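You operate a simulated robot arm through the tools that you are given. There is no shell and no other tool. Be economical: measure what you need, move in short steps, check, and stop when the job is done.

The job below is to be done with a simulated robot arm. You get a single attempt, and the scene is never put back.

TASK
Fetch the cream tray and set it on the cream sheet. Then fetch the small beige tray and set it on the green mat. Then switch the teal lever on. Then take the brown cube and leave it on the end of the middle bench. Then fetch the thick grey disc and set it on the gold strip. Then put the blue long badge on the right end of the near bench away in the inside of the black tray. Then take the banded grey box and put it on top of the spotted box. Keep to this order.

The check looks at the end state, three seconds after you hand in, the way a careful person would. Anything else that was tipped, shoved, dropped, spilled or broken makes it a failure.

THE ROBOT
A 7-joint arm with a vacuum gripper on a trunk, on a base that drives. Base frame: it is fixed to the floor where the robot stands at the start and does not move with it; the origin is under the middle of the robot, x ahead of it, y to its left, z up. Readings come in m, degrees, newtons and seconds.
Its first joint turns from -149.0 to 149.0 degrees. Places, roughly: banded grey box [2.5, -4.5, 0.75]; blue long badge (8x3x2 cm) [1.8, -2.2, 0.9]; brown cube (4x4x3 cm) [0.8, -2.8, 1]; cream sheet (34x25x2 cm) [4.8, 1.9, 1]; cream tray [0.5, 0.25, 1]; end of the middle bench (24x74 cm) [0.46, 0.42, 0.88]; gold strip (6x14x1 cm) [1.6, -2.3, 0.9]; green mat [3.9, -4.3, 0.8]; inside of the black tray (36x20 cm) [-1.22, 5.24, 0.86]; small beige tray (10x14x2 cm) [0.4, -2.2, 0.9]; spotted box (16x11x10 cm) [2.2, -4.6, 0.8]; teal lever [0.9, -2.5, 1.2]; thick grey disc (5x5x2 cm) [1.7, -2.4, 0.9]. Payload 1.06 kg.
Tool frame: the origin (TCP) lies in the middle of the cups' lips, and z points out of the cups. The gripper has 1 cup of 0.024 m across, covering 0.024 by 0.024 m (tool x, y); the bellows give 0.008 m. With the vacuum on, a cup seals on a smooth face that it is pressed against (1 to 4 N); it does not hold porous or soft things. The pull reaches 23 N.
Orientation is that of the tool frame in the base frame, as a unit quaternion [x, y, z, w]. With the cups facing straight down, the tool's x points along the base's -x, its y along +y and its z along -z.

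THE INTERFACE
- The arm moves only by the tool jog_arm. Its argument "series" is text: rows parted by semicolons, each of 7 numbers parted by spaces: the turn, a rotation vector about the tool's x, y, z in units of 60 degrees (1.0 is 60 degrees), then the shift along the tool's x, y, z in units of 200 mm (1.0 is 200 mm), then the vacuum: 1 switches it on, 0 off. In form: wx wy wz x y z vac; .... A call has 1 to 10 rows; each row is the pose to reach, as a shift and turn from the pose commanded when the call began, along the tool's axes at that moment. A call with a number of a shift or a turn outside -1 to 1 is refused whole. Each row takes 0.2 s and may step no farther than 0.05 m and 8.6 degrees from the row before; otherwise, or with a gripper value out of range, the whole call is refused. Where a pose cannot be reached the arm comes as near as it can. A force on the tool above 40 N (or 10 N above the force at the start of the call, whichever is more), or a blocked arm, ends the call early, and 0.2 s more pass. The pull builds up within a second once a cup has sealed. Time passes only in rows, and 0.2 s behind the last, so rows that repeat a pose give it time. It gives the time, the measured TCP pose, the force on the tool (base axes) and the pull of the vacuum at its end, in the units of the frame above (readings bear some noise), with the torque about the TCP (base axes, N m) and any sound that the robot's microphone picked up.
- Cameras (640 x 400 px; columns grow to the right, rows downward): "scene" is now at [0.0271, 0.2134, 1.4633]; the picture's right is [0.48, -0.88, 0.00], its down [-0.59, -0.33, -0.74] and it looks along [0.65, 0.36, -0.67] (base axes); focal length 265 px, centre (320, 200). "wrist" rides on the gripper at [0.078, 0.019, -0.096] in the tool frame; the picture's right is [-0.24, 0.97, 0.00], its down [-0.71, -0.17, -0.69] and it looks along [-0.67, -0.16, 0.73] (tool axes); focal length 243 px, centre (320, 200). There is no depth. A picture from a camera that has moved, and an enlarged one, comes with that camera's place and axes in the base frame and with its lens.
- snapshot(camera): a new picture of that camera. It takes no simulated time.
- move_column(by): slides the trunk up (or, below 0, down) by that many m; the arm and the scene camera ride with it, the base frame stays. It gives what a move gives, with no picture.
- base_move(legs): drives the robot by 1 to 6 legs, each [ahead, turn to the left] in m and degrees, along the robot's own axes; the way and the turn of a leg run together, so that a leg with both is an arc; at most 1.5 m and 180 degrees a leg. The arm and the cameras ride along, it lands a little off, and it stops where it bumps. It gives what a move gives.
- turn_head(pan, tilt): turns the head with the scene camera to pan (to the left, within 155 degrees either way) and tilt (down, from -29 to 69), counted from straight ahead of the robot. It gives what a move gives.
- close_up(camera, box): a new picture of the part [left, top, right, bottom] of that camera's present view, enlarged. It takes no simulated time.
- sign_off(): hands the job in; it is judged then, once.

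Work in short steps. Places have to be worked out from the pictures, the camera data and where the tool is seen: move nearer, look again, correct. Check each grasp and each placing, and mend what went wrong. You have 196 turns and 182 pictures in all, those below and enlarged ones among them. Switch the vacuum off and draw the arm clear of the work before you hand the job in, unless the task says otherwise; then end with one line.

The tools are called by a JSON object that holds its "method" and its "body". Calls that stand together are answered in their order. jog_arm: Moves the arm, as the interface text tells. Its arguments: {"type":"object","properties":{"series":{"type":"string"}},"required":["series"]} The other tools are called the same way: move_column (by) slides the trunk up or down; base_move (legs) drives the base; turn_head (pan, tilt) turns the head that bears the scene camera; snapshot (camera) takes a picture; close_up (camera, box) takes an enlarged picture of a part of a camera's view; sign_off () hands the job in.

At the start:

```text
time: 0.0
position: [0.6091, 0.3379, 1.1007]
tcp_rot: [0.0, 1.0, 0.0, -0.001]
wrist_force: [0.6, 1.0, -0.7]
wrist_torque: [0.01, -0.02, -0.01]
pull: 0.0
trunk travel left (down, up): [-0.525, 0.185]
robot x, y, heading: [-0.0013, -0.001, 0.1]
head pan, tilt: [28.9, 42.3]
```

scene: 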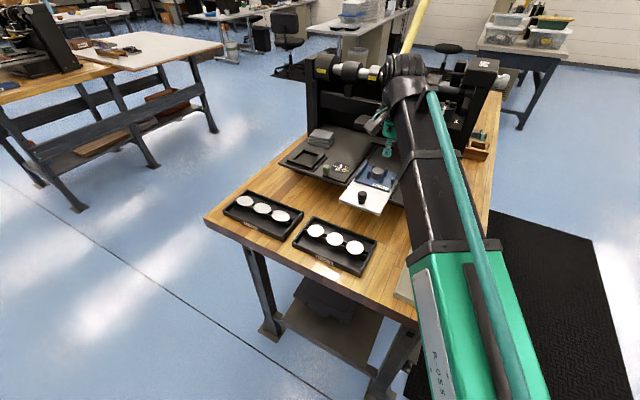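
wrist: 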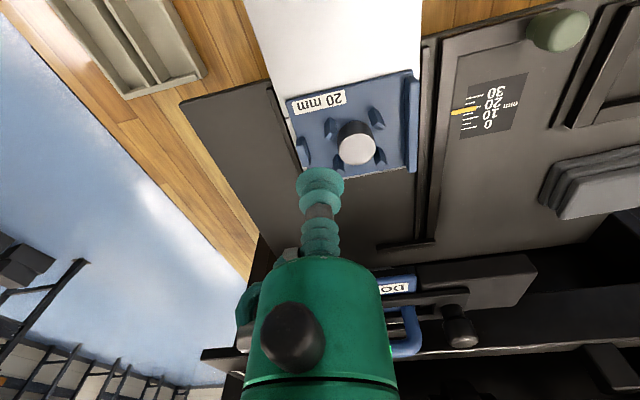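

I'll start by looking at the cream tray and the area around the robot: pan the head straight ahead and a bit down.

{"method": "turn_head", "body": {"pan": 0, "tilt": 55}}

{"method": "snapshot", "body": {"camera": "scene"}}

{"method": "close_up", "body": {"camera": "wrist", "box": [0, 0, 320, 200]}}

```text
time: 0.9
position: [0.6081, 0.3386, 1.0997]
tcp_rot: [0.001, 1.0, -0.001, -0.001]
wrist_force: [0.0, 0.5, 0.3]
wrist_torque: [-0.04, 0.04, -0.01]
pull: 0.1
trunk travel left (down, up): [-0.525, 0.185]
robot x, y, heading: [-0.0023, 0.0027, 0.1]
head pan, tilt: [0.0, 55.0]
```

```text
179 pictures are left
camera scene: at [0.0262, 0.1732, 1.446], right [0.0, -1.0, 0.0], down [-0.82, 0.0, -0.57], along [0.57, 0.0, -0.82], focal length 265 px, centre (320, 200)
```

scene: 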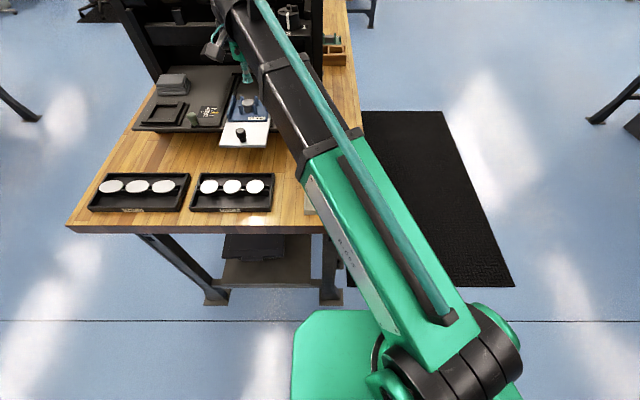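

```text
2.00 times, centred on (160, 100) of wrist
camera zoom: at [0.5308, 0.3575, 1.1966], right [0.24, 0.97, 0.0], down [0.71, -0.17, 0.69], along [0.67, -0.16, -0.73], focal length 485 px, centre (640, 400)
```

zoom: 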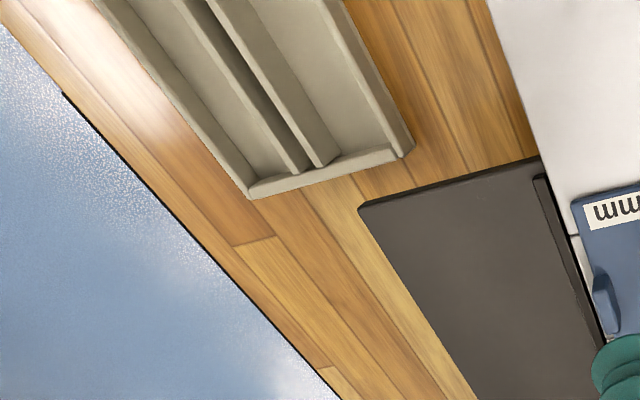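

The tray seems to span y≈0.11–0.22 with its far end at x≈0.58. It's slightly inside the reach minimum, so I'll back up 0.2 m, then look again with both cameras.

{"method": "base_move", "body": {"legs": [[-0.2, 0]]}}

{"method": "snapshot", "body": {"camera": "wrist"}}

{"method": "snapshot", "body": {"camera": "scene"}}

```text
time: 2.5
position: [0.4061, 0.3394, 1.1013]
tcp_rot: [-0.001, 1.0, 0.0, 0.0]
wrist_force: [-0.4, 0.5, 0.6]
wrist_torque: [-0.01, 0.01, -0.02]
pull: 0.2
trunk travel left (down, up): [-0.525, 0.185]
robot x, y, heading: [-0.2052, -0.0012, 0.2]
head pan, tilt: [0.0, 55.0]
```

```text
177 pictures are left
camera wrist: at [0.3281, 0.3581, 1.1968], right [0.23, 0.97, 0.0], down [0.71, -0.17, 0.69], along [0.67, -0.16, -0.73], focal length 243 px, centre (320, 200)
```

wrist: 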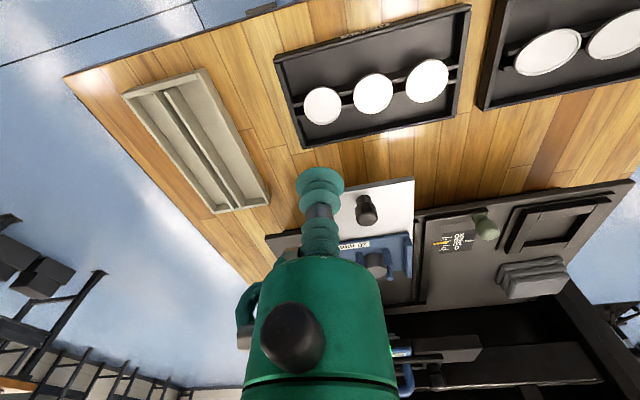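

```text
176 pictures are left
camera scene: at [-0.1763, 0.173, 1.446], right [0.0, -1.0, 0.0], down [-0.82, 0.0, -0.57], along [0.57, 0.0, -0.82], focal length 265 px, centre (320, 200)
```

scene: 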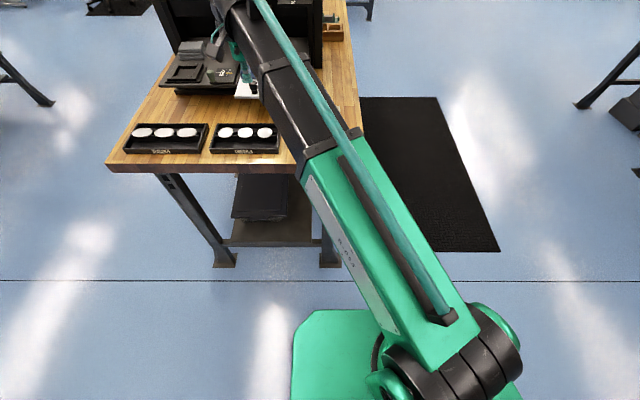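

Corners work out to x 0.375–0.58, y 0.11–0.215, centre ≈(0.477, 0.163). I need to know the rib and compartments, so zoom.

{"method": "close_up", "body": {"camera": "wrist", "box": [100, 50, 300, 230]}}

```text
2.22 times, centred on (200, 140) of wrist
camera zoom: at [0.3281, 0.3581, 1.1968], right [0.23, 0.97, 0.0], down [0.71, -0.17, 0.69], along [0.67, -0.16, -0.73], focal length 539 px, centre (587, 333)
```

zoom: 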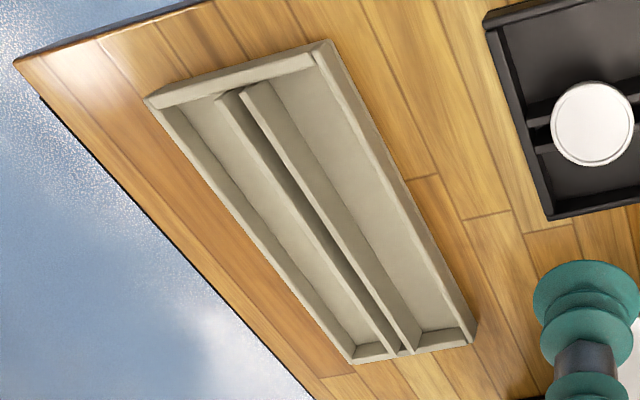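

Two ribs near the middle form a slot; the +y compartment floor is about 4 cm wide (y≈0.161–0.20). I'll move above (0.477, 0.181) at z≈1.0 and re-check against the cup.

{"method": "jog_arm", "body": {"series": "0 0 0 -0.07 -0.16 0.1 0;0 0 0 -0.14 -0.32 0.2 0;0 0 0 -0.21 -0.48 0.3 0;0 0 0 -0.28 -0.64 0.4 0;0 0 0 -0.355 -0.79 0.5 0;0 0 0 -0.355 -0.79 0.5 0"}}

{"method": "snapshot", "body": {"camera": "wrist"}}

```text
time: 3.9
position: [0.4768, 0.1834, 1.0004]
tcp_rot: [-0.001, 1.0, 0.0, 0.0]
wrist_force: [0.6, -0.2, 0.2]
wrist_torque: [-0.01, 0.0, 0.03]
pull: 0.1
trunk travel left (down, up): [-0.525, 0.185]
robot x, y, heading: [-0.2048, 0.0018, 0.3]
head pan, tilt: [0.0, 55.0]
```

```text
174 pictures are left
camera wrist: at [0.3993, 0.2012, 1.0959], right [0.23, 0.97, 0.0], down [0.71, -0.17, 0.69], along [0.67, -0.16, -0.73], focal length 243 px, centre (320, 200)
```

wrist: 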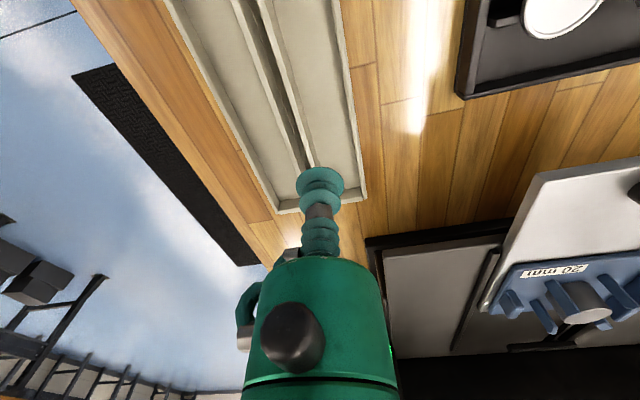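

Zooming around pixel (320, 99), which is where the point straight below the cup projects.

{"method": "close_up", "body": {"camera": "wrist", "box": [160, 0, 400, 220]}}

```text
1.82 times, centred on (280, 110) of wrist
camera zoom: at [0.3993, 0.2012, 1.0959], right [0.23, 0.97, 0.0], down [0.71, -0.17, 0.69], along [0.67, -0.16, -0.73], focal length 441 px, centre (393, 364)
```

zoom: 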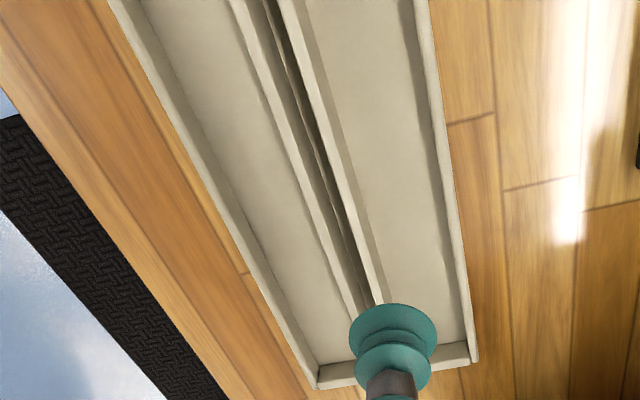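

Aligned on the compartment floor. Descending to z≈0.895 with the vacuum on, then small steps.

{"method": "jog_arm", "body": {"series": "0 0 0 0 0.0 0.2 0;0 0 0 0 0.0 0.4 1;0 0 0 0 0.0 0.527 1;0 0 0 0 0 0.527 1"}}

```text
time: 4.9
position: [0.4783, 0.1838, 0.8963]
tcp_rot: [-0.001, 1.0, 0.0, 0.001]
wrist_force: [0.5, -0.1, 0.5]
wrist_torque: [-0.01, 0.02, -0.02]
pull: 0.0
trunk travel left (down, up): [-0.525, 0.185]
robot x, y, heading: [-0.1995, 0.0002, 0.3]
head pan, tilt: [0.0, 55.0]
```

No contact yet; lower 8 mm in small steps.

{"method": "jog_arm", "body": {"series": "0 0 0 0 0.0 0.02 1;0 0 0 0 0.0 0.04 1;0 0 0 0 0.0 0.04 1"}}

```text
time: 5.7
position: [0.4786, 0.1822, 0.8891]
tcp_rot: [-0.002, 1.0, -0.001, 0.001]
wrist_force: [6.3, 3.0, 15.5]
wrist_torque: [0.01, 0.0, 0.02]
pull: 22.7
trunk travel left (down, up): [-0.525, 0.185]
robot x, y, heading: [-0.2002, 0.0008, 0.1]
head pan, tilt: [0.0, 55.0]
```

Sealed (pull 22.7). Lift 12 cm gently and check.

{"method": "jog_arm", "body": {"series": "0 0 0 0 0.0 -0.03 1;0 0 0 0 0.0 -0.1 1;0 0 0 0 0.0 -0.2 1;0 0 0 0 0.0 -0.4 1;0 0 0 0 0.0 -0.6 1;0 0 0 0 0.0 -0.6 1"}}

{"method": "snapshot", "body": {"camera": "wrist"}}

```text
time: 7.1
position: [0.4759, 0.1823, 1.0078]
tcp_rot: [-0.002, 1.0, 0.0, 0.0]
wrist_force: [0.0, -0.3, -2.6]
wrist_torque: [0.08, -0.02, 0.02]
pull: 23.2
trunk travel left (down, up): [-0.525, 0.185]
robot x, y, heading: [-0.2004, 0.0014, 0.2]
head pan, tilt: [0.0, 55.0]
```

```text
172 pictures are left
camera wrist: at [0.398, 0.2009, 1.1034], right [0.23, 0.97, 0.0], down [0.71, -0.17, 0.68], along [0.67, -0.16, -0.73], focal length 243 px, centre (320, 200)
```

wrist: 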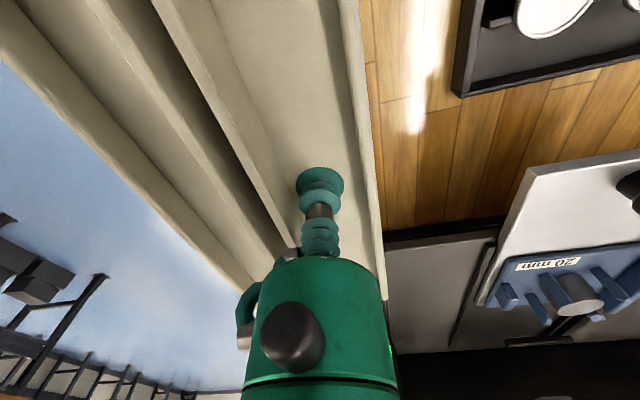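

Held (2.6 N). Now survey the room for the route to the cream sheet at (4.8, 1.9).

{"method": "turn_head", "body": {"pan": 25, "tilt": 15}}

{"method": "snapshot", "body": {"camera": "scene"}}

{"method": "turn_head", "body": {"pan": -45, "tilt": 15}}

{"method": "snapshot", "body": {"camera": "scene"}}

```text
time: 8.2
position: [0.4766, 0.1819, 1.0084]
tcp_rot: [0.0, 1.0, 0.0, 0.001]
wrist_force: [0.4, -0.3, -2.3]
wrist_torque: [0.04, -0.01, 0.0]
pull: 23.3
trunk travel left (down, up): [-0.525, 0.185]
robot x, y, heading: [-0.2041, -0.0003, 0.3]
head pan, tilt: [25.0, 15.0]
```

```text
171 pictures are left
camera scene: at [-0.1633, 0.2125, 1.5061], right [0.42, -0.91, 0.0], down [-0.24, -0.11, -0.97], along [0.87, 0.41, -0.26], focal length 265 px, centre (320, 200)
```

scene: 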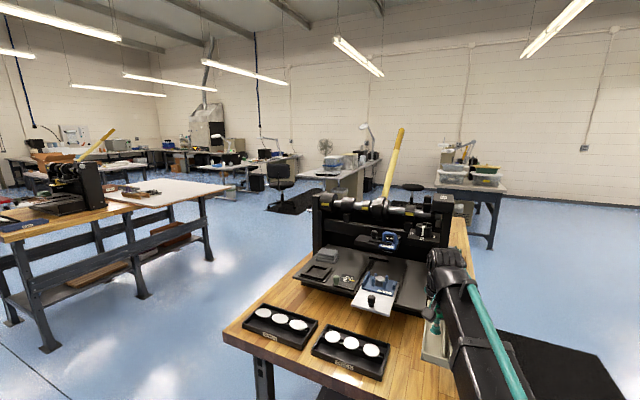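

```text
time: 9.6
position: [0.4768, 0.1822, 1.007]
tcp_rot: [-0.002, 1.0, 0.0, 0.0]
wrist_force: [-0.3, 1.0, -3.1]
wrist_torque: [0.06, -0.01, -0.01]
pull: 22.5
trunk travel left (down, up): [-0.525, 0.185]
robot x, y, heading: [-0.2007, 0.0044, 0.3]
head pan, tilt: [-45.0, 15.0]
```

```text
170 pictures are left
camera scene: at [-0.1817, 0.1071, 1.5062], right [-0.71, -0.71, 0.0], down [-0.18, 0.18, -0.97], along [0.68, -0.68, -0.26], focal length 265 px, centre (320, 200)
```

scene: 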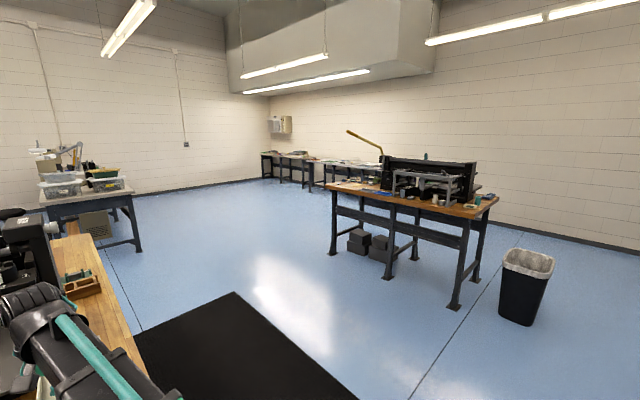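

The bench at px (345,165) must hold the cream sheet. Zoom in on it after turning the head back.

{"method": "turn_head", "body": {"pan": 20, "tilt": 5}}

{"method": "close_up", "body": {"camera": "scene", "box": [220, 120, 480, 300]}}

```text
time: 11.0
position: [0.477, 0.1821, 1.008]
tcp_rot: [-0.001, 1.0, 0.0, 0.0]
wrist_force: [-0.2, -0.2, -2.5]
wrist_torque: [0.05, -0.02, 0.0]
pull: 23.1
trunk travel left (down, up): [-0.525, 0.185]
robot x, y, heading: [-0.2008, -0.0008, 0.1]
head pan, tilt: [20.0, 5.0]
```

```text
2.22 times, centred on (350, 210) of scene
camera zoom: at [-0.1616, 0.2045, 1.5224], right [0.34, -0.94, 0.0], down [-0.08, -0.03, -1.0], along [0.94, 0.34, -0.09], focal length 589 px, centre (253, 178)
```

zoom: 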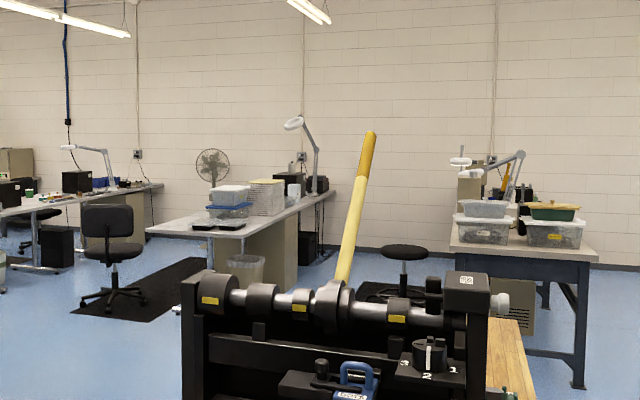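

Bench A (x 2.8–5.2, y≈1.33–1.92) holds the sheet; chair about (4.1, 3.1), stool about (5.1, 0.75). I'll travel via the corridor between the middle and left benches (y≈1.4) and look again.

{"method": "base_move", "body": {"legs": [[-0.4, 0], [0, 90], [1.4, 0], [0, -90], [1.5, 0], [0.9, 0]]}}

{"method": "turn_head", "body": {"pan": 15, "tilt": 20}}

{"method": "snapshot", "body": {"camera": "scene"}}

```text
time: 39.2
position: [2.4843, 1.5932, 1.0072]
tcp_rot: [0.006, 1.0, 0.001, 0.001]
wrist_force: [0.2, -0.2, -3.1]
wrist_torque: [0.07, -0.01, 0.0]
pull: 22.8
trunk travel left (down, up): [-0.525, 0.185]
robot x, y, heading: [1.8026, 1.4199, -0.6]
head pan, tilt: [20.0, 5.0]
```

```text
time: 40.0
position: [2.4842, 1.5924, 1.0062]
tcp_rot: [0.007, 1.0, 0.001, 0.0]
wrist_force: [1.1, 0.1, -3.3]
wrist_torque: [0.09, 0.01, 0.01]
pull: 22.8
trunk travel left (down, up): [-0.525, 0.185]
robot x, y, heading: [1.808, 1.4181, -0.5]
head pan, tilt: [15.0, 20.0]
```

```text
168 pictures are left
camera scene: at [1.8504, 1.616, 1.4981], right [0.25, -0.97, 0.0], down [-0.33, -0.08, -0.94], along [0.91, 0.23, -0.34], focal length 265 px, centre (320, 200)
```

scene: 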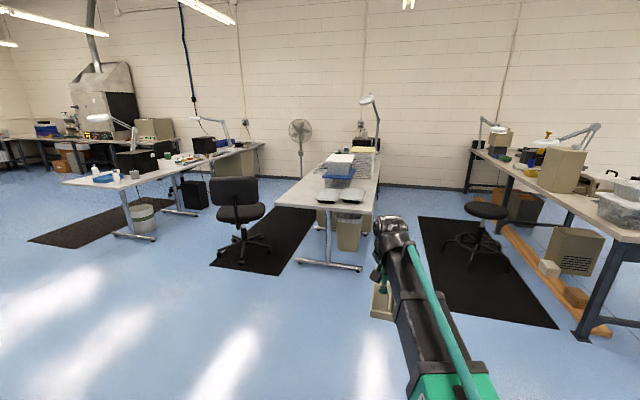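

Bench A is actually farther (near end x≈3.5, right edge y≈1.7). Zoom for the sheet.

{"method": "close_up", "body": {"camera": "scene", "box": [260, 80, 420, 280]}}

```text
2.00 times, centred on (340, 180) of scene
camera zoom: at [1.8504, 1.616, 1.4981], right [0.25, -0.97, 0.0], down [-0.33, -0.08, -0.94], along [0.91, 0.23, -0.34], focal length 530 px, centre (280, 240)
```

zoom: 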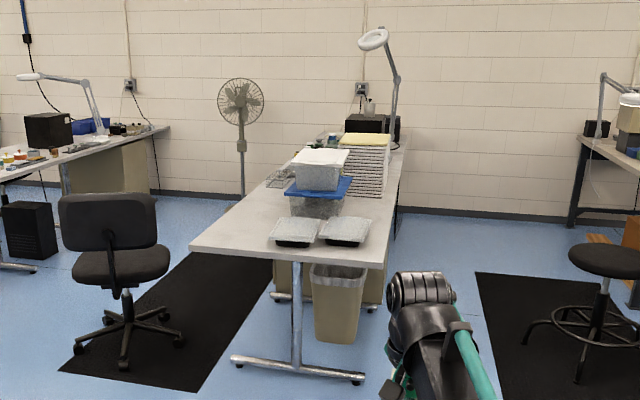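

The cream-yellow pad on top of the drawer stack (≈(4.9, 1.9, 1.0)) is the sheet. I'll raise the trunk 0.15 and approach along the bench's right side, between it and the stool.

{"method": "move_column", "body": {"by": 0.15}}

{"method": "base_move", "body": {"legs": [[0, -5.6], [1.45, 0], [0, 6.1]]}}

{"method": "turn_head", "body": {"pan": 10, "tilt": 25}}

{"method": "snapshot", "body": {"camera": "scene"}}

{"method": "turn_head", "body": {"pan": -30, "tilt": 45}}

{"method": "snapshot", "body": {"camera": "scene"}}

```text
time: 41.8
position: [2.4844, 1.5934, 1.1566]
tcp_rot: [0.006, 1.0, 0.0, -0.001]
wrist_force: [0.2, 0.4, -2.8]
wrist_torque: [0.07, 0.0, 0.02]
pull: 22.5
trunk travel left (down, up): [-0.675, 0.035]
robot x, y, heading: [1.8035, 1.4222, -0.6]
head pan, tilt: [15.0, 20.0]
```

```text
time: 50.0
position: [3.922, 1.4014, 1.1563]
tcp_rot: [0.016, 1.0, 0.0, 0.0]
wrist_force: [0.1, 0.3, -3.3]
wrist_torque: [0.07, -0.01, 0.01]
pull: 23.0
trunk travel left (down, up): [-0.675, 0.035]
robot x, y, heading: [3.2423, 1.2422, -1.9]
head pan, tilt: [15.0, 20.0]
```

```text
time: 50.6
position: [3.922, 1.4, 1.1572]
tcp_rot: [0.016, 1.0, -0.001, 0.0]
wrist_force: [-0.3, 0.0, -2.9]
wrist_torque: [0.07, 0.0, -0.05]
pull: 23.2
trunk travel left (down, up): [-0.675, 0.035]
robot x, y, heading: [3.2387, 1.2436, -1.7]
head pan, tilt: [10.0, 25.0]
```

```text
166 pictures are left
camera scene: at [3.2891, 1.4281, 1.64], right [0.14, -0.99, 0.0], down [-0.42, -0.06, -0.91], along [0.9, 0.13, -0.42], focal length 265 px, centre (320, 200)
```

scene: 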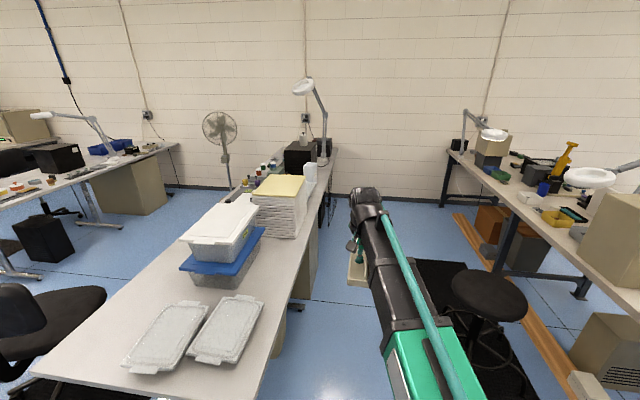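

```text
time: 51.7
position: [3.9219, 1.4003, 1.1576]
tcp_rot: [0.016, 1.0, 0.0, 0.0]
wrist_force: [-0.6, 0.2, -3.2]
wrist_torque: [0.08, -0.01, -0.02]
pull: 23.2
trunk travel left (down, up): [-0.675, 0.035]
robot x, y, heading: [3.2352, 1.2399, -2.0]
head pan, tilt: [-30.0, 45.0]
```

```text
165 pictures are left
camera scene: at [3.267, 1.3721, 1.6094], right [-0.53, -0.85, 0.0], down [-0.6, 0.37, -0.71], along [0.6, -0.37, -0.71], focal length 265 px, centre (320, 200)
```

scene: 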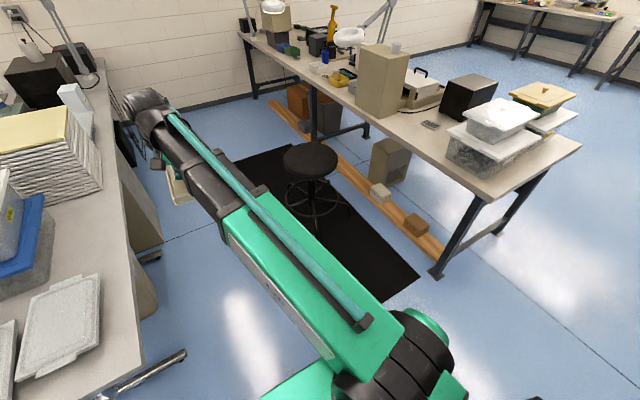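

Sheet centre ≈(4.80, 1.89), long side along x – same as the tray's. Drive to about (4.13, 1.32), clear of the stool (feet y<0.95).

{"method": "base_move", "body": {"legs": [[0, 7.0], [0.89, 0], [0, -5.1]]}}

{"method": "turn_head", "body": {"pan": 40, "tilt": 45}}

{"method": "snapshot", "body": {"camera": "scene"}}

```text
time: 57.5
position: [4.8087, 1.5247, 1.1565]
tcp_rot: [-0.011, 1.0, 0.0, 0.0]
wrist_force: [0.0, -0.5, -3.6]
wrist_torque: [0.05, 0.01, 0.0]
pull: 22.7
trunk travel left (down, up): [-0.675, 0.035]
robot x, y, heading: [4.133, 1.3265, 1.3]
head pan, tilt: [-30.0, 45.0]
```

```text
time: 59.0
position: [4.8088, 1.5257, 1.1564]
tcp_rot: [-0.01, 1.0, 0.0, -0.001]
wrist_force: [0.6, 0.1, -3.5]
wrist_torque: [0.06, 0.02, 0.0]
pull: 22.8
trunk travel left (down, up): [-0.675, 0.035]
robot x, y, heading: [4.1361, 1.3313, 1.0]
head pan, tilt: [40.0, 45.0]
```

```text
164 pictures are left
camera scene: at [4.1468, 1.5559, 1.6094], right [0.66, -0.75, 0.0], down [-0.53, -0.47, -0.71], along [0.53, 0.47, -0.71], focal length 265 px, centre (320, 200)
```

scene: 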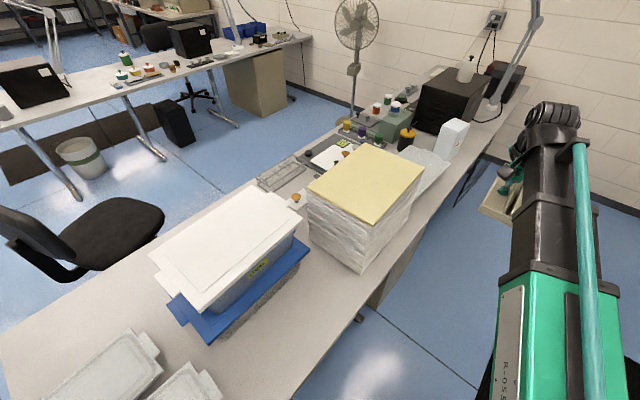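

Sheet spans x 4.61–4.95, y 1.76–2.03 → centre (4.77, 1.895). The tray centre is ~0.02 to −y of the TCP, so TCP goes to (4.77, 1.915); move in two calls at z 1.157.

{"method": "jog_arm", "body": {"series": "0 0 0 0.02 0.2 0 1;0 0 0 0.04 0.4 0 1;0 0 0 0.06 0.6 0 1;0 0 0 0.08 0.8 0 1;0 0 0 0.1 1 0 1;0 0 0 0.1 1 0 1"}}

{"method": "jog_arm", "body": {"series": "0 0 0 0.02 0.2 0 1;0 0 0 0.04 0.4 0 1;0 0 0 0.06 0.6 0 1;0 0 0 0.08 0.8 0 1;0 0 0 0.1 0.93 0 1;0 0 0 0.1 0.93 0 1"}}

{"method": "snapshot", "body": {"camera": "scene"}}

{"method": "snapshot", "body": {"camera": "wrist"}}

```text
time: 60.4
position: [4.7859, 1.7266, 1.1578]
tcp_rot: [-0.009, 1.0, 0.0, 0.001]
wrist_force: [-0.2, 0.3, -2.9]
wrist_torque: [0.07, 0.03, 0.0]
pull: 22.9
trunk travel left (down, up): [-0.675, 0.035]
robot x, y, heading: [4.1361, 1.3324, 1.2]
head pan, tilt: [40.0, 45.0]
```

```text
time: 61.8
position: [4.7589, 1.9108, 1.1555]
tcp_rot: [-0.01, 1.0, 0.0, 0.0]
wrist_force: [0.9, 0.4, -2.0]
wrist_torque: [0.08, 0.0, -0.01]
pull: 22.8
trunk travel left (down, up): [-0.675, 0.035]
robot x, y, heading: [4.1342, 1.3335, 1.0]
head pan, tilt: [40.0, 45.0]
```

```text
163 pictures are left
camera scene: at [4.1467, 1.556, 1.6094], right [0.66, -0.75, 0.0], down [-0.53, -0.47, -0.71], along [0.53, 0.47, -0.71], focal length 265 px, centre (320, 200)
```

scene: 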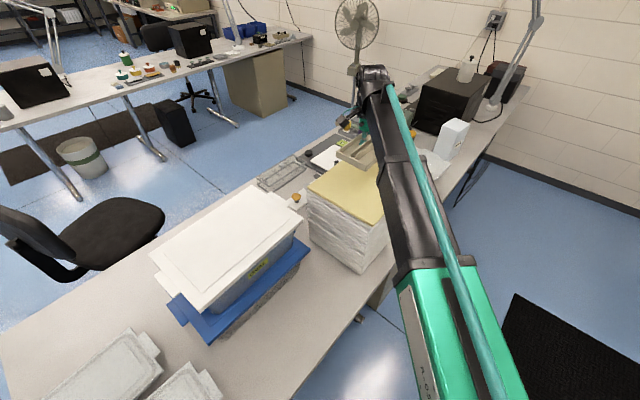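

```text
162 pictures are left
camera wrist: at [4.6803, 1.9288, 1.2517], right [0.22, 0.98, 0.0], down [0.71, -0.16, 0.69], along [0.67, -0.15, -0.73], focal length 243 px, centre (320, 200)
```

wrist: 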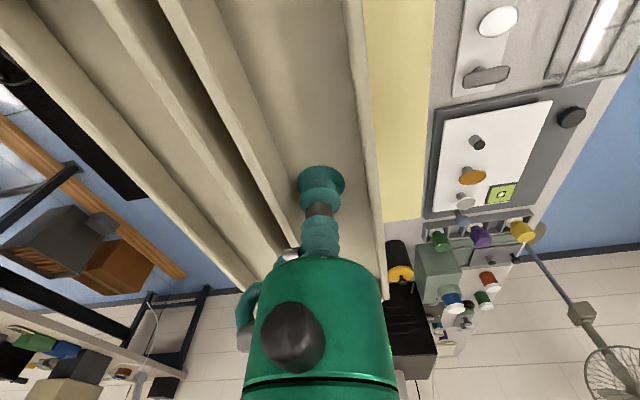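

Far/left corner of the sheet computes to (4.94, 2.005), so tray centre (4.76, 1.89) is well placed. Lower to z≈1.08, then probe.

{"method": "jog_arm", "body": {"series": "0 0 0 0 0.0 0.15 1;0 0 0 0 0.0 0.3 1;0 0 0 0 0.0 0.375 1;0 0 0 0 0 0.375 1"}}

{"method": "jog_arm", "body": {"series": "0 0 0 0 0.0 0.03 1;0 0 0 0 0 0.06 1;0 0 0 0 0 0.06 1"}}

{"method": "jog_arm", "body": {"series": "0 0 0 0 0.0 0.03 1;0 0 0 0 0 0.06 1;0 0 0 0 0 0.06 1"}}

{"method": "snapshot", "body": {"camera": "wrist"}}

```text
time: 62.8
position: [4.76, 1.9108, 1.0799]
tcp_rot: [-0.01, 1.0, 0.0, 0.0]
wrist_force: [-0.3, -0.2, -2.5]
wrist_torque: [0.09, 0.01, 0.01]
pull: 23.6
trunk travel left (down, up): [-0.675, 0.035]
robot x, y, heading: [4.1339, 1.3312, 1.0]
head pan, tilt: [40.0, 45.0]
```

```text
time: 63.5
position: [4.762, 1.9115, 1.0693]
tcp_rot: [-0.01, 1.0, 0.0, 0.0]
wrist_force: [-0.5, 0.5, -2.4]
wrist_torque: [0.07, 0.01, -0.02]
pull: 22.7
trunk travel left (down, up): [-0.675, 0.035]
robot x, y, heading: [4.1299, 1.3301, 1.5]
head pan, tilt: [40.0, 45.0]
```

```text
time: 64.3
position: [4.7615, 1.9101, 1.0584]
tcp_rot: [-0.011, 1.0, 0.0, 0.0]
wrist_force: [0.1, 0.0, -2.7]
wrist_torque: [0.04, -0.01, 0.02]
pull: 22.8
trunk travel left (down, up): [-0.675, 0.035]
robot x, y, heading: [4.1335, 1.3299, 1.1]
head pan, tilt: [40.0, 45.0]
```

```text
161 pictures are left
camera wrist: at [4.6824, 1.9281, 1.1537], right [0.21, 0.98, 0.0], down [0.71, -0.16, 0.69], along [0.67, -0.15, -0.73], focal length 243 px, centre (320, 200)
```

wrist: 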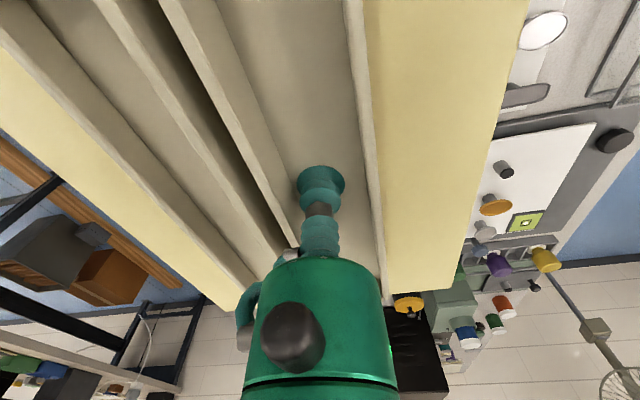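

Sheet top ≈1.035; tray bottom ≈1.047. Continue down in small steps.

{"method": "jog_arm", "body": {"series": "0 0 0 0 0.0 0.02 1;0 0 0 0 0 0.04 1;0 0 0 0 0 0.04 1"}}

{"method": "jog_arm", "body": {"series": "0 0 0 0 0.0 0.015 1;0 0 0 0 0 0.02 1;0 0 0 0 0 0.02 1"}}

```text
time: 65.2
position: [4.7617, 1.9108, 1.0502]
tcp_rot: [-0.011, 1.0, 0.0, -0.001]
wrist_force: [0.3, 0.8, -3.3]
wrist_torque: [0.08, 0.0, 0.01]
pull: 22.8
trunk travel left (down, up): [-0.675, 0.035]
robot x, y, heading: [4.1324, 1.3282, 1.5]
head pan, tilt: [40.0, 45.0]
```

```text
time: 66.0
position: [4.7608, 1.9116, 1.0462]
tcp_rot: [-0.01, 1.0, 0.001, 0.0]
wrist_force: [-0.1, 0.0, -2.0]
wrist_torque: [0.09, 0.03, 0.02]
pull: 22.8
trunk travel left (down, up): [-0.675, 0.035]
robot x, y, heading: [4.1362, 1.3267, 1.3]
head pan, tilt: [40.0, 45.0]
```

{"method": "jog_arm", "body": {"series": "0 0 0 0 0.0 0.015 1;0 0 0 0 0 0.025 1;0 0 0 0 0 0.025 1"}}

{"method": "jog_arm", "body": {"series": "0 0 0 0 0.0 0.015 1;0 0 0 0 0 0.02 1;0 0 0 0 0 0.02 1"}}

```text
time: 66.8
position: [4.7606, 1.9115, 1.0436]
tcp_rot: [-0.011, 1.0, 0.001, 0.001]
wrist_force: [4.3, 2.1, 13.4]
wrist_torque: [-0.17, 0.01, 0.04]
pull: 22.4
trunk travel left (down, up): [-0.675, 0.035]
robot x, y, heading: [4.1335, 1.3305, 1.3]
head pan, tilt: [40.0, 45.0]
```

```text
time: 67.5
position: [4.7598, 1.911, 1.0383]
tcp_rot: [-0.011, 1.0, 0.0, 0.0]
wrist_force: [2.7, 3.2, 16.8]
wrist_torque: [-0.13, 0.01, 0.03]
pull: 23.0
trunk travel left (down, up): [-0.675, 0.035]
robot x, y, heading: [4.1358, 1.3304, 1.5]
head pan, tilt: [40.0, 45.0]
```

Contact, tray is down (I should not have stacked the extra step, but force is still modest). Release the vacuum, wait, and rise.

{"method": "jog_arm", "body": {"series": "0 0 0 0 0 -0.02 0;0 0 0 0 0 -0.02 0;0 0 0 0 0 -0.02 0;0 0 0 0 0 -0.02 0;0 0 0 0 0 -0.02 0;0 0 0 0 0 -0.05 0;0 0 0 0 0 -0.1 0;0 0 0 0 0 -0.3 0;0 0 0 0 0 -0.5 0;0 0 0 0 0 -0.6 0"}}

{"method": "snapshot", "body": {"camera": "wrist"}}

```text
time: 69.8
position: [4.76, 1.9107, 1.1584]
tcp_rot: [-0.011, 1.0, 0.0, 0.001]
wrist_force: [0.0, 0.1, 0.3]
wrist_torque: [0.01, 0.0, -0.01]
pull: 0.0
trunk travel left (down, up): [-0.675, 0.035]
robot x, y, heading: [4.1376, 1.3335, 1.2]
head pan, tilt: [40.0, 45.0]
```

```text
160 pictures are left
camera wrist: at [4.6831, 1.9269, 1.2529], right [0.21, 0.98, 0.0], down [0.71, -0.16, 0.69], along [0.67, -0.15, -0.73], focal length 243 px, centre (320, 200)
```

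wrist: 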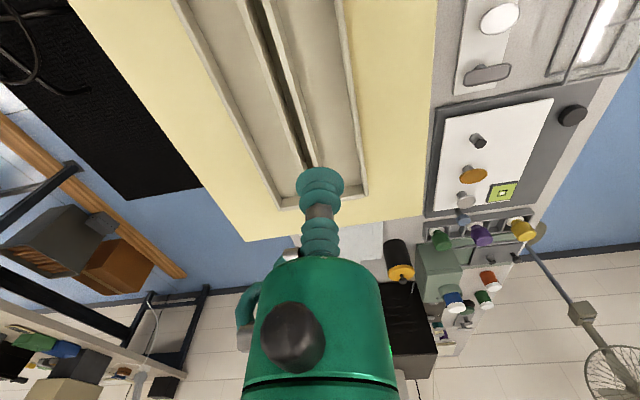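

Tray is well placed on the sheet. Retract the arm to the right, back out, and travel to the near bench's north side (bench x≈0.3–1.9, y≈−2.9…−2.05).

{"method": "jog_arm", "body": {"series": "0 0 0 -0.02 -0.2 0 0;0 0 0 -0.04 -0.4 0 0;0 0 0 -0.06 -0.6 0 0;0 0 0 -0.08 -0.8 0 0;0 0 0 -0.1 -1 0 0"}}

{"method": "jog_arm", "body": {"series": "0 0 0 0.02 -0.2 0 0;0 0 0 0.04 -0.4 0 0;0 0 0 0.06 -0.6 0 0;0 0 0 0.08 -0.8 0 0;0 0 0 0.1 -1 0 0"}}

{"method": "base_move", "body": {"legs": [[-1.4, 0]]}}

{"method": "turn_head", "body": {"pan": -90, "tilt": 20}}

{"method": "snapshot", "body": {"camera": "scene"}}

```text
time: 71.0
position: [4.7842, 1.7078, 1.1578]
tcp_rot: [-0.011, 1.0, 0.0, 0.0]
wrist_force: [0.4, 1.1, 0.7]
wrist_torque: [0.0, -0.01, 0.01]
pull: 0.1
trunk travel left (down, up): [-0.675, 0.035]
robot x, y, heading: [4.1345, 1.3303, 1.0]
head pan, tilt: [40.0, 45.0]
```

```text
time: 72.2
position: [4.7677, 1.5089, 1.1542]
tcp_rot: [-0.011, 1.0, 0.0, 0.0]
wrist_force: [-0.9, 0.5, -0.9]
wrist_torque: [0.01, -0.02, 0.03]
pull: 0.0
trunk travel left (down, up): [-0.675, 0.035]
robot x, y, heading: [4.1322, 1.3273, 1.2]
head pan, tilt: [40.0, 45.0]
```

```text
time: 79.1
position: [3.3737, 1.4813, 1.1544]
tcp_rot: [-0.009, 1.0, 0.0, 0.0]
wrist_force: [-0.6, 0.4, 0.4]
wrist_torque: [0.01, -0.02, -0.02]
pull: 0.1
trunk travel left (down, up): [-0.675, 0.035]
robot x, y, heading: [2.7402, 1.3022, 1.2]
head pan, tilt: [40.0, 45.0]
```

```text
time: 81.2
position: [3.3745, 1.4801, 1.1545]
tcp_rot: [-0.009, 1.0, 0.0, 0.0]
wrist_force: [0.0, -0.7, 1.0]
wrist_torque: [0.01, 0.0, -0.05]
pull: 0.1
trunk travel left (down, up): [-0.675, 0.035]
robot x, y, heading: [2.7413, 1.3018, 1.1]
head pan, tilt: [-90.0, 20.0]
```

```text
159 pictures are left
camera scene: at [2.6931, 1.3807, 1.6481], right [-1.0, -0.02, 0.0], down [-0.01, 0.34, -0.94], along [0.02, -0.94, -0.34], focal length 265 px, centre (320, 200)
```

scene: 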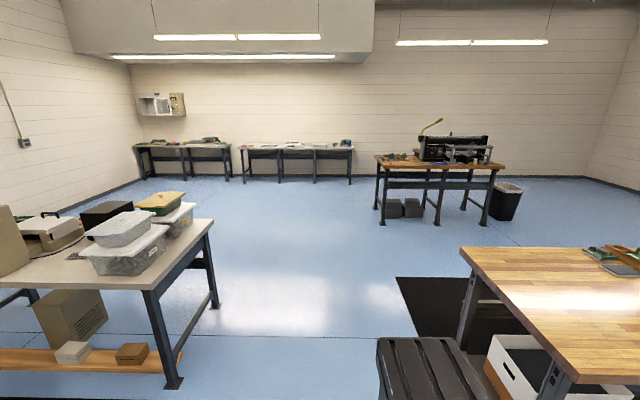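

Passage between the black case (x≲2.45) and bench B (x≳3.4). Move ahead 0.19, turn south, and look.

{"method": "base_move", "body": {"legs": [[0.19, 0], [0, -91]]}}

{"method": "turn_head", "body": {"pan": 20, "tilt": 50}}

{"method": "snapshot", "body": {"camera": "scene"}}

{"method": "turn_head", "body": {"pan": -45, "tilt": 50}}

{"method": "snapshot", "body": {"camera": "scene"}}

```text
time: 86.6
position: [3.0991, 0.6701, 1.1547]
tcp_rot: [0.703, 0.711, 0.0, 0.0]
wrist_force: [0.1, -0.2, 1.1]
wrist_torque: [0.04, -0.01, -0.01]
pull: 0.1
trunk travel left (down, up): [-0.675, 0.035]
robot x, y, heading: [2.925, 1.3064, -89.5]
head pan, tilt: [-90.0, 20.0]
```

```text
time: 88.5
position: [3.0977, 0.6697, 1.1541]
tcp_rot: [0.703, 0.711, -0.001, -0.001]
wrist_force: [0.4, -0.5, -0.2]
wrist_torque: [0.03, -0.01, -0.03]
pull: 0.1
trunk travel left (down, up): [-0.675, 0.035]
robot x, y, heading: [2.926, 1.3088, -89.2]
head pan, tilt: [20.0, 50.0]
```

```text
158 pictures are left
camera scene: at [3.1206, 1.2833, 1.6025], right [-0.94, -0.35, 0.0], down [-0.27, 0.72, -0.64], along [0.23, -0.6, -0.77], focal length 265 px, centre (320, 200)
```

scene: 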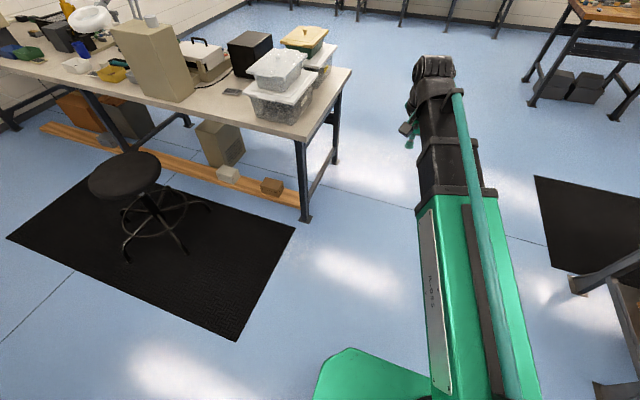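

```text
time: 89.8
position: [3.0991, 0.6704, 1.1545]
tcp_rot: [0.703, 0.711, 0.001, 0.0]
wrist_force: [0.1, 0.1, 1.1]
wrist_torque: [-0.01, -0.03, 0.01]
pull: 0.0
trunk travel left (down, up): [-0.675, 0.035]
robot x, y, heading: [2.9211, 1.3062, -89.4]
head pan, tilt: [-45.0, 50.0]
```

```text
157 pictures are left
camera scene: at [3.0397, 1.3002, 1.6025], right [-0.72, 0.7, 0.0], down [0.53, 0.55, -0.64], along [-0.45, -0.46, -0.77], focal length 265 px, centre (320, 200)
```

scene: 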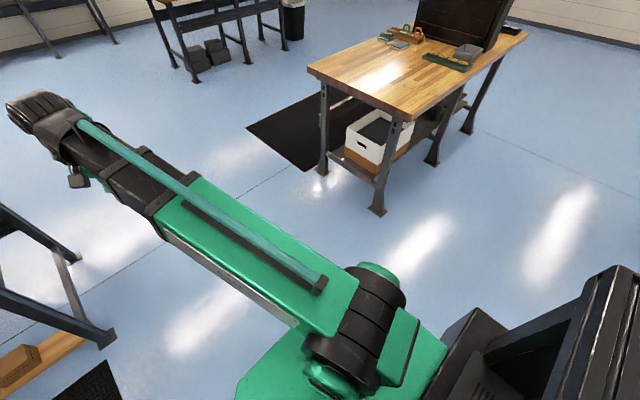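

The "black case" was my own trunk, so the way is wide open. Drive south, then west to about (0.5, −1.3), and face the near bench.

{"method": "base_move", "body": {"legs": [[1.5, 0], [1.1, 0], [0, -90], [1.5, 0], [0.9, 0], [0, 90]]}}

{"method": "turn_head", "body": {"pan": 0, "tilt": 35}}

{"method": "snapshot", "body": {"camera": "scene"}}

{"method": "snapshot", "body": {"camera": "wrist"}}

```text
time: 121.4
position: [0.6877, -1.83, 1.1544]
tcp_rot: [0.729, 0.685, 0.0, 0.0]
wrist_force: [0.7, -0.6, 0.2]
wrist_torque: [0.0, -0.02, -0.02]
pull: 0.0
trunk travel left (down, up): [-0.675, 0.035]
robot x, y, heading: [0.565, -1.1876, -93.5]
head pan, tilt: [-45.0, 50.0]
```

```text
time: 122.5
position: [0.6877, -1.8304, 1.1542]
tcp_rot: [0.729, 0.685, -0.001, 0.0]
wrist_force: [0.2, 0.8, 0.1]
wrist_torque: [0.0, 0.03, 0.03]
pull: 0.0
trunk travel left (down, up): [-0.675, 0.035]
robot x, y, heading: [0.5619, -1.1811, -93.5]
head pan, tilt: [0.0, 35.0]
```

```text
156 pictures are left
camera scene: at [0.7288, -1.2344, 1.6242], right [-1.0, 0.06, 0.0], down [0.04, 0.57, -0.82], along [-0.05, -0.82, -0.57], focal length 265 px, centre (320, 200)
```

scene: 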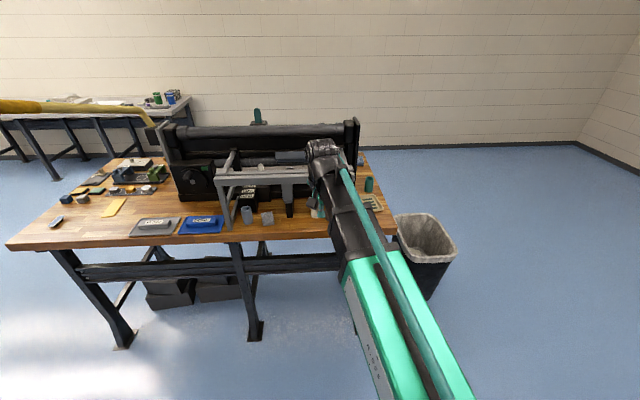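

```text
155 pictures are left
camera wrist: at [0.7126, -1.7533, 1.2504], right [0.96, -0.3, 0.0], down [-0.22, -0.7, 0.69], along [-0.2, -0.65, -0.73], focal length 243 px, centre (320, 200)
```

wrist: 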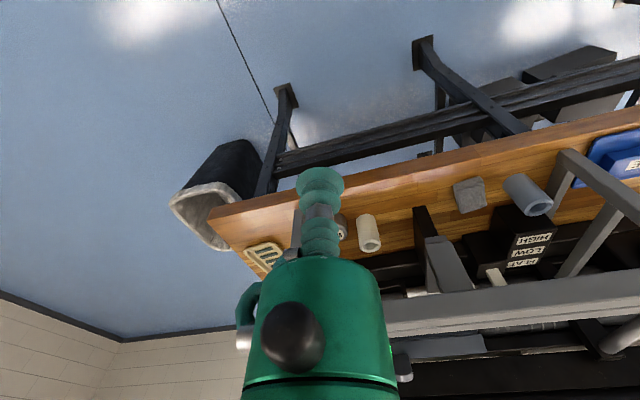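

Zoom the scene on the bench's machine and its end.

{"method": "close_up", "body": {"camera": "scene", "box": [140, 90, 400, 250]}}

{"method": "close_up", "body": {"camera": "wrist", "box": [200, 140, 440, 300]}}

```text
2.46 times, centred on (270, 170) of scene
camera zoom: at [0.7288, -1.2344, 1.6242], right [-1.0, 0.06, 0.0], down [0.04, 0.57, -0.82], along [-0.05, -0.82, -0.57], focal length 652 px, centre (443, 274)
```

zoom: 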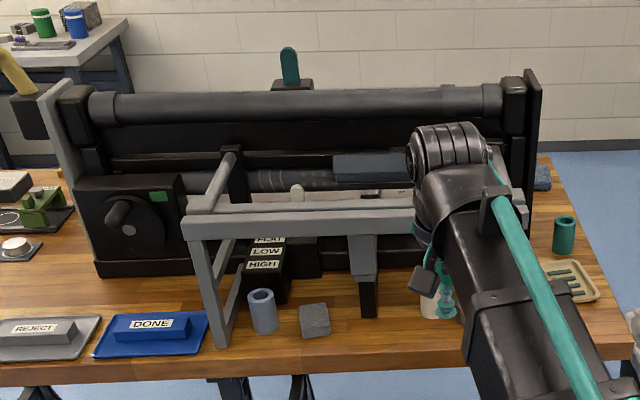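

```text
2.50 times, centred on (320, 220) of wrist
camera zoom: at [0.7126, -1.7533, 1.2504], right [0.96, -0.3, 0.0], down [-0.22, -0.7, 0.69], along [-0.2, -0.65, -0.73], focal length 606 px, centre (320, 150)
```

zoom: 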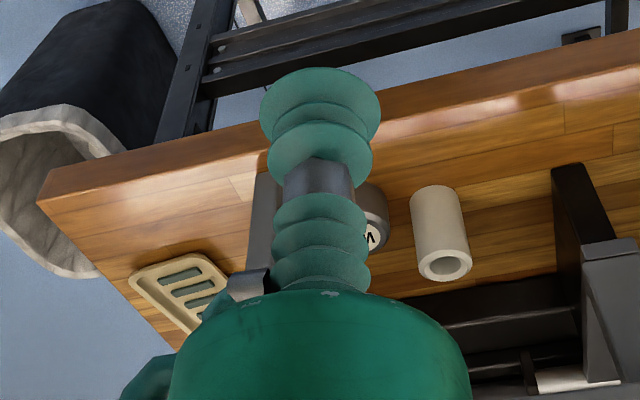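

The small beige tray is at ≈(0.42, −2.21) with dark bars inside. Shift the arm west by 0.2 m, drive 0.25 m forward, and look closer.

{"method": "jog_arm", "body": {"series": "0 0 0 0 -0.2 0 0;0 0 0 0 -0.4 0 0;0 0 0 0 -0.6 0 0;0 0 0 0 -0.8 0 0;0 0 0 0 -1 0 0"}}

{"method": "base_move", "body": {"legs": [[0.22, 0]]}}

{"method": "snapshot", "body": {"camera": "wrist"}}

{"method": "snapshot", "body": {"camera": "scene"}}

```text
time: 123.7
position: [0.4866, -1.8157, 1.1533]
tcp_rot: [0.729, 0.685, 0.0, 0.0]
wrist_force: [0.2, 0.5, -0.7]
wrist_torque: [-0.03, -0.01, 0.0]
pull: 0.0
trunk travel left (down, up): [-0.675, 0.035]
robot x, y, heading: [0.5631, -1.1837, -93.7]
head pan, tilt: [0.0, 35.0]
```

```text
time: 125.4
position: [0.4726, -2.0366, 1.1533]
tcp_rot: [0.729, 0.684, -0.001, -0.001]
wrist_force: [0.0, -0.3, 0.7]
wrist_torque: [0.03, 0.01, -0.01]
pull: 0.1
trunk travel left (down, up): [-0.675, 0.035]
robot x, y, heading: [0.5493, -1.4032, -93.8]
head pan, tilt: [0.0, 35.0]
```

```text
152 pictures are left
camera wrist: at [0.4977, -1.9605, 1.2489], right [0.95, -0.3, 0.0], down [-0.22, -0.7, 0.68], along [-0.2, -0.65, -0.73], focal length 243 px, centre (320, 200)
```

wrist: 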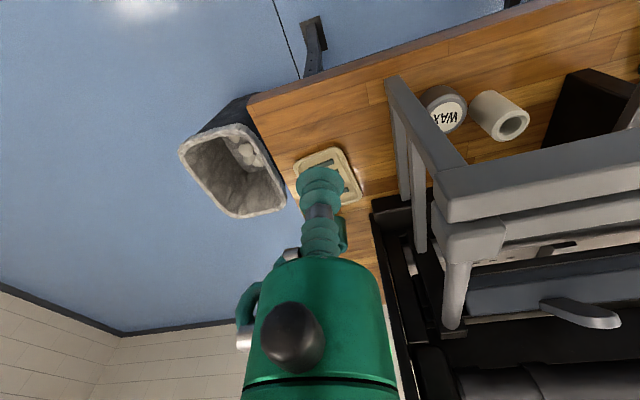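

```text
151 pictures are left
camera scene: at [0.7148, -1.4556, 1.6242], right [-1.0, 0.06, 0.0], down [0.04, 0.57, -0.82], along [-0.05, -0.82, -0.57], focal length 265 px, centre (320, 200)
```

scene: 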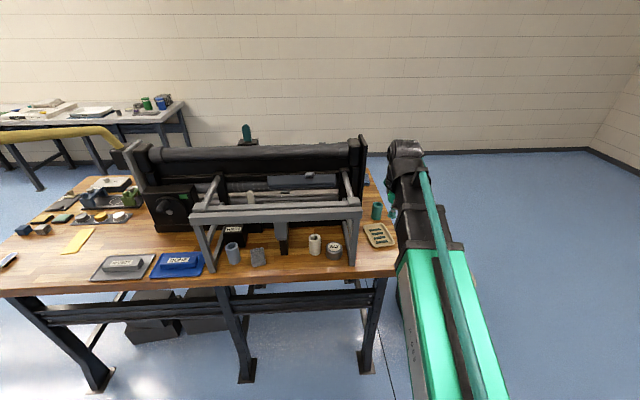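

{"method": "close_up", "body": {"camera": "scene", "box": [340, 190, 420, 260]}}

{"method": "close_up", "body": {"camera": "wrist", "box": [240, 110, 400, 240]}}

```text
5.71 times, centred on (380, 225) of scene
camera zoom: at [0.7148, -1.4556, 1.6242], right [-1.0, 0.06, 0.0], down [0.04, 0.57, -0.82], along [-0.05, -0.82, -0.57], focal length 1515 px, centre (-23, 57)
```

zoom: 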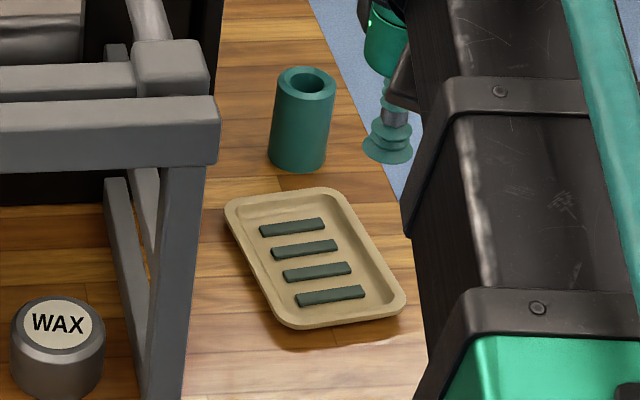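

```text
3.08 times, centred on (320, 175) of wrist
camera zoom: at [0.4977, -1.9605, 1.2489], right [0.95, -0.3, 0.0], down [-0.22, -0.7, 0.68], along [-0.2, -0.65, -0.73], focal length 746 px, centre (320, 277)
```

zoom: 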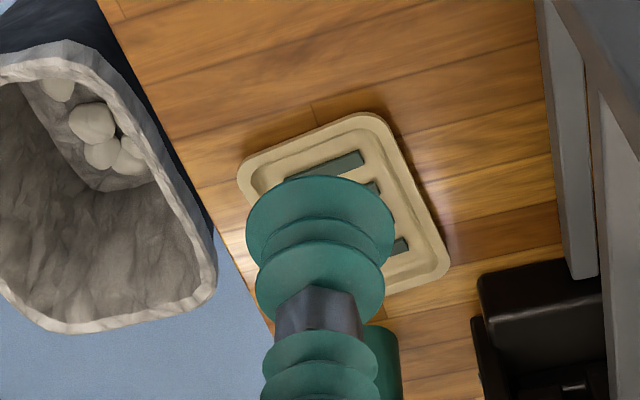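

The tray has four dark bars inside; I need to see whether they're raised and where a flat patch is. Move TCP past the tray so the camera looks straight onto it.

{"method": "jog_arm", "body": {"series": "0 0 0 -0.2 -0.05 0 0;0 0 0 -0.4 -0.1 0 0;0 0 0 -0.6 -0.15 0 0;0 0 0 -0.8 -0.2 0 0;0 0 0 -1 -0.25 0 0;0 0 0 -1 -0.25 0.2 0;0 0 0 -1 -0.25 0.2 0"}}

{"method": "snapshot", "body": {"camera": "wrist"}}

```text
time: 127.0
position: [0.4115, -2.2334, 1.1139]
tcp_rot: [0.729, 0.684, 0.0, 0.0]
wrist_force: [0.2, -0.1, 0.7]
wrist_torque: [-0.01, -0.02, -0.06]
pull: 0.0
trunk travel left (down, up): [-0.675, 0.035]
robot x, y, heading: [0.5452, -1.4048, -93.5]
head pan, tilt: [0.0, 35.0]
```

```text
148 pictures are left
camera wrist: at [0.4353, -2.156, 1.2089], right [0.95, -0.3, 0.0], down [-0.22, -0.7, 0.69], along [-0.2, -0.65, -0.73], focal length 243 px, centre (320, 200)
```

wrist: 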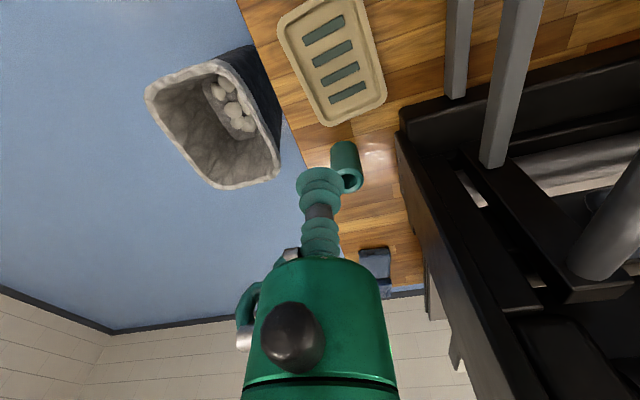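

{"method": "close_up", "body": {"camera": "wrist", "box": [270, 0, 400, 130]}}

```text
3.08 times, centred on (335, 65) of wrist
camera zoom: at [0.4353, -2.156, 1.2089], right [0.95, -0.3, 0.0], down [-0.22, -0.7, 0.69], along [-0.2, -0.65, -0.73], focal length 746 px, centre (274, 615)
```

zoom: 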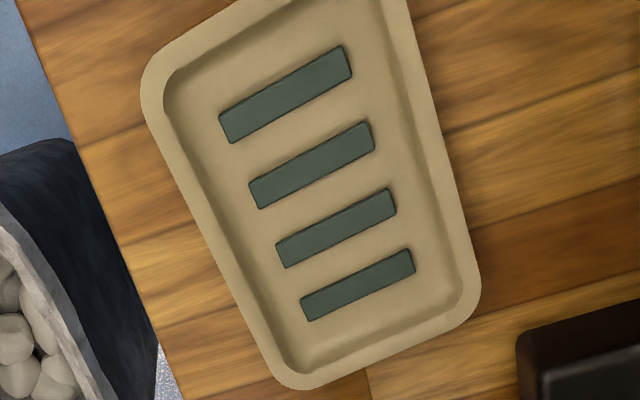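

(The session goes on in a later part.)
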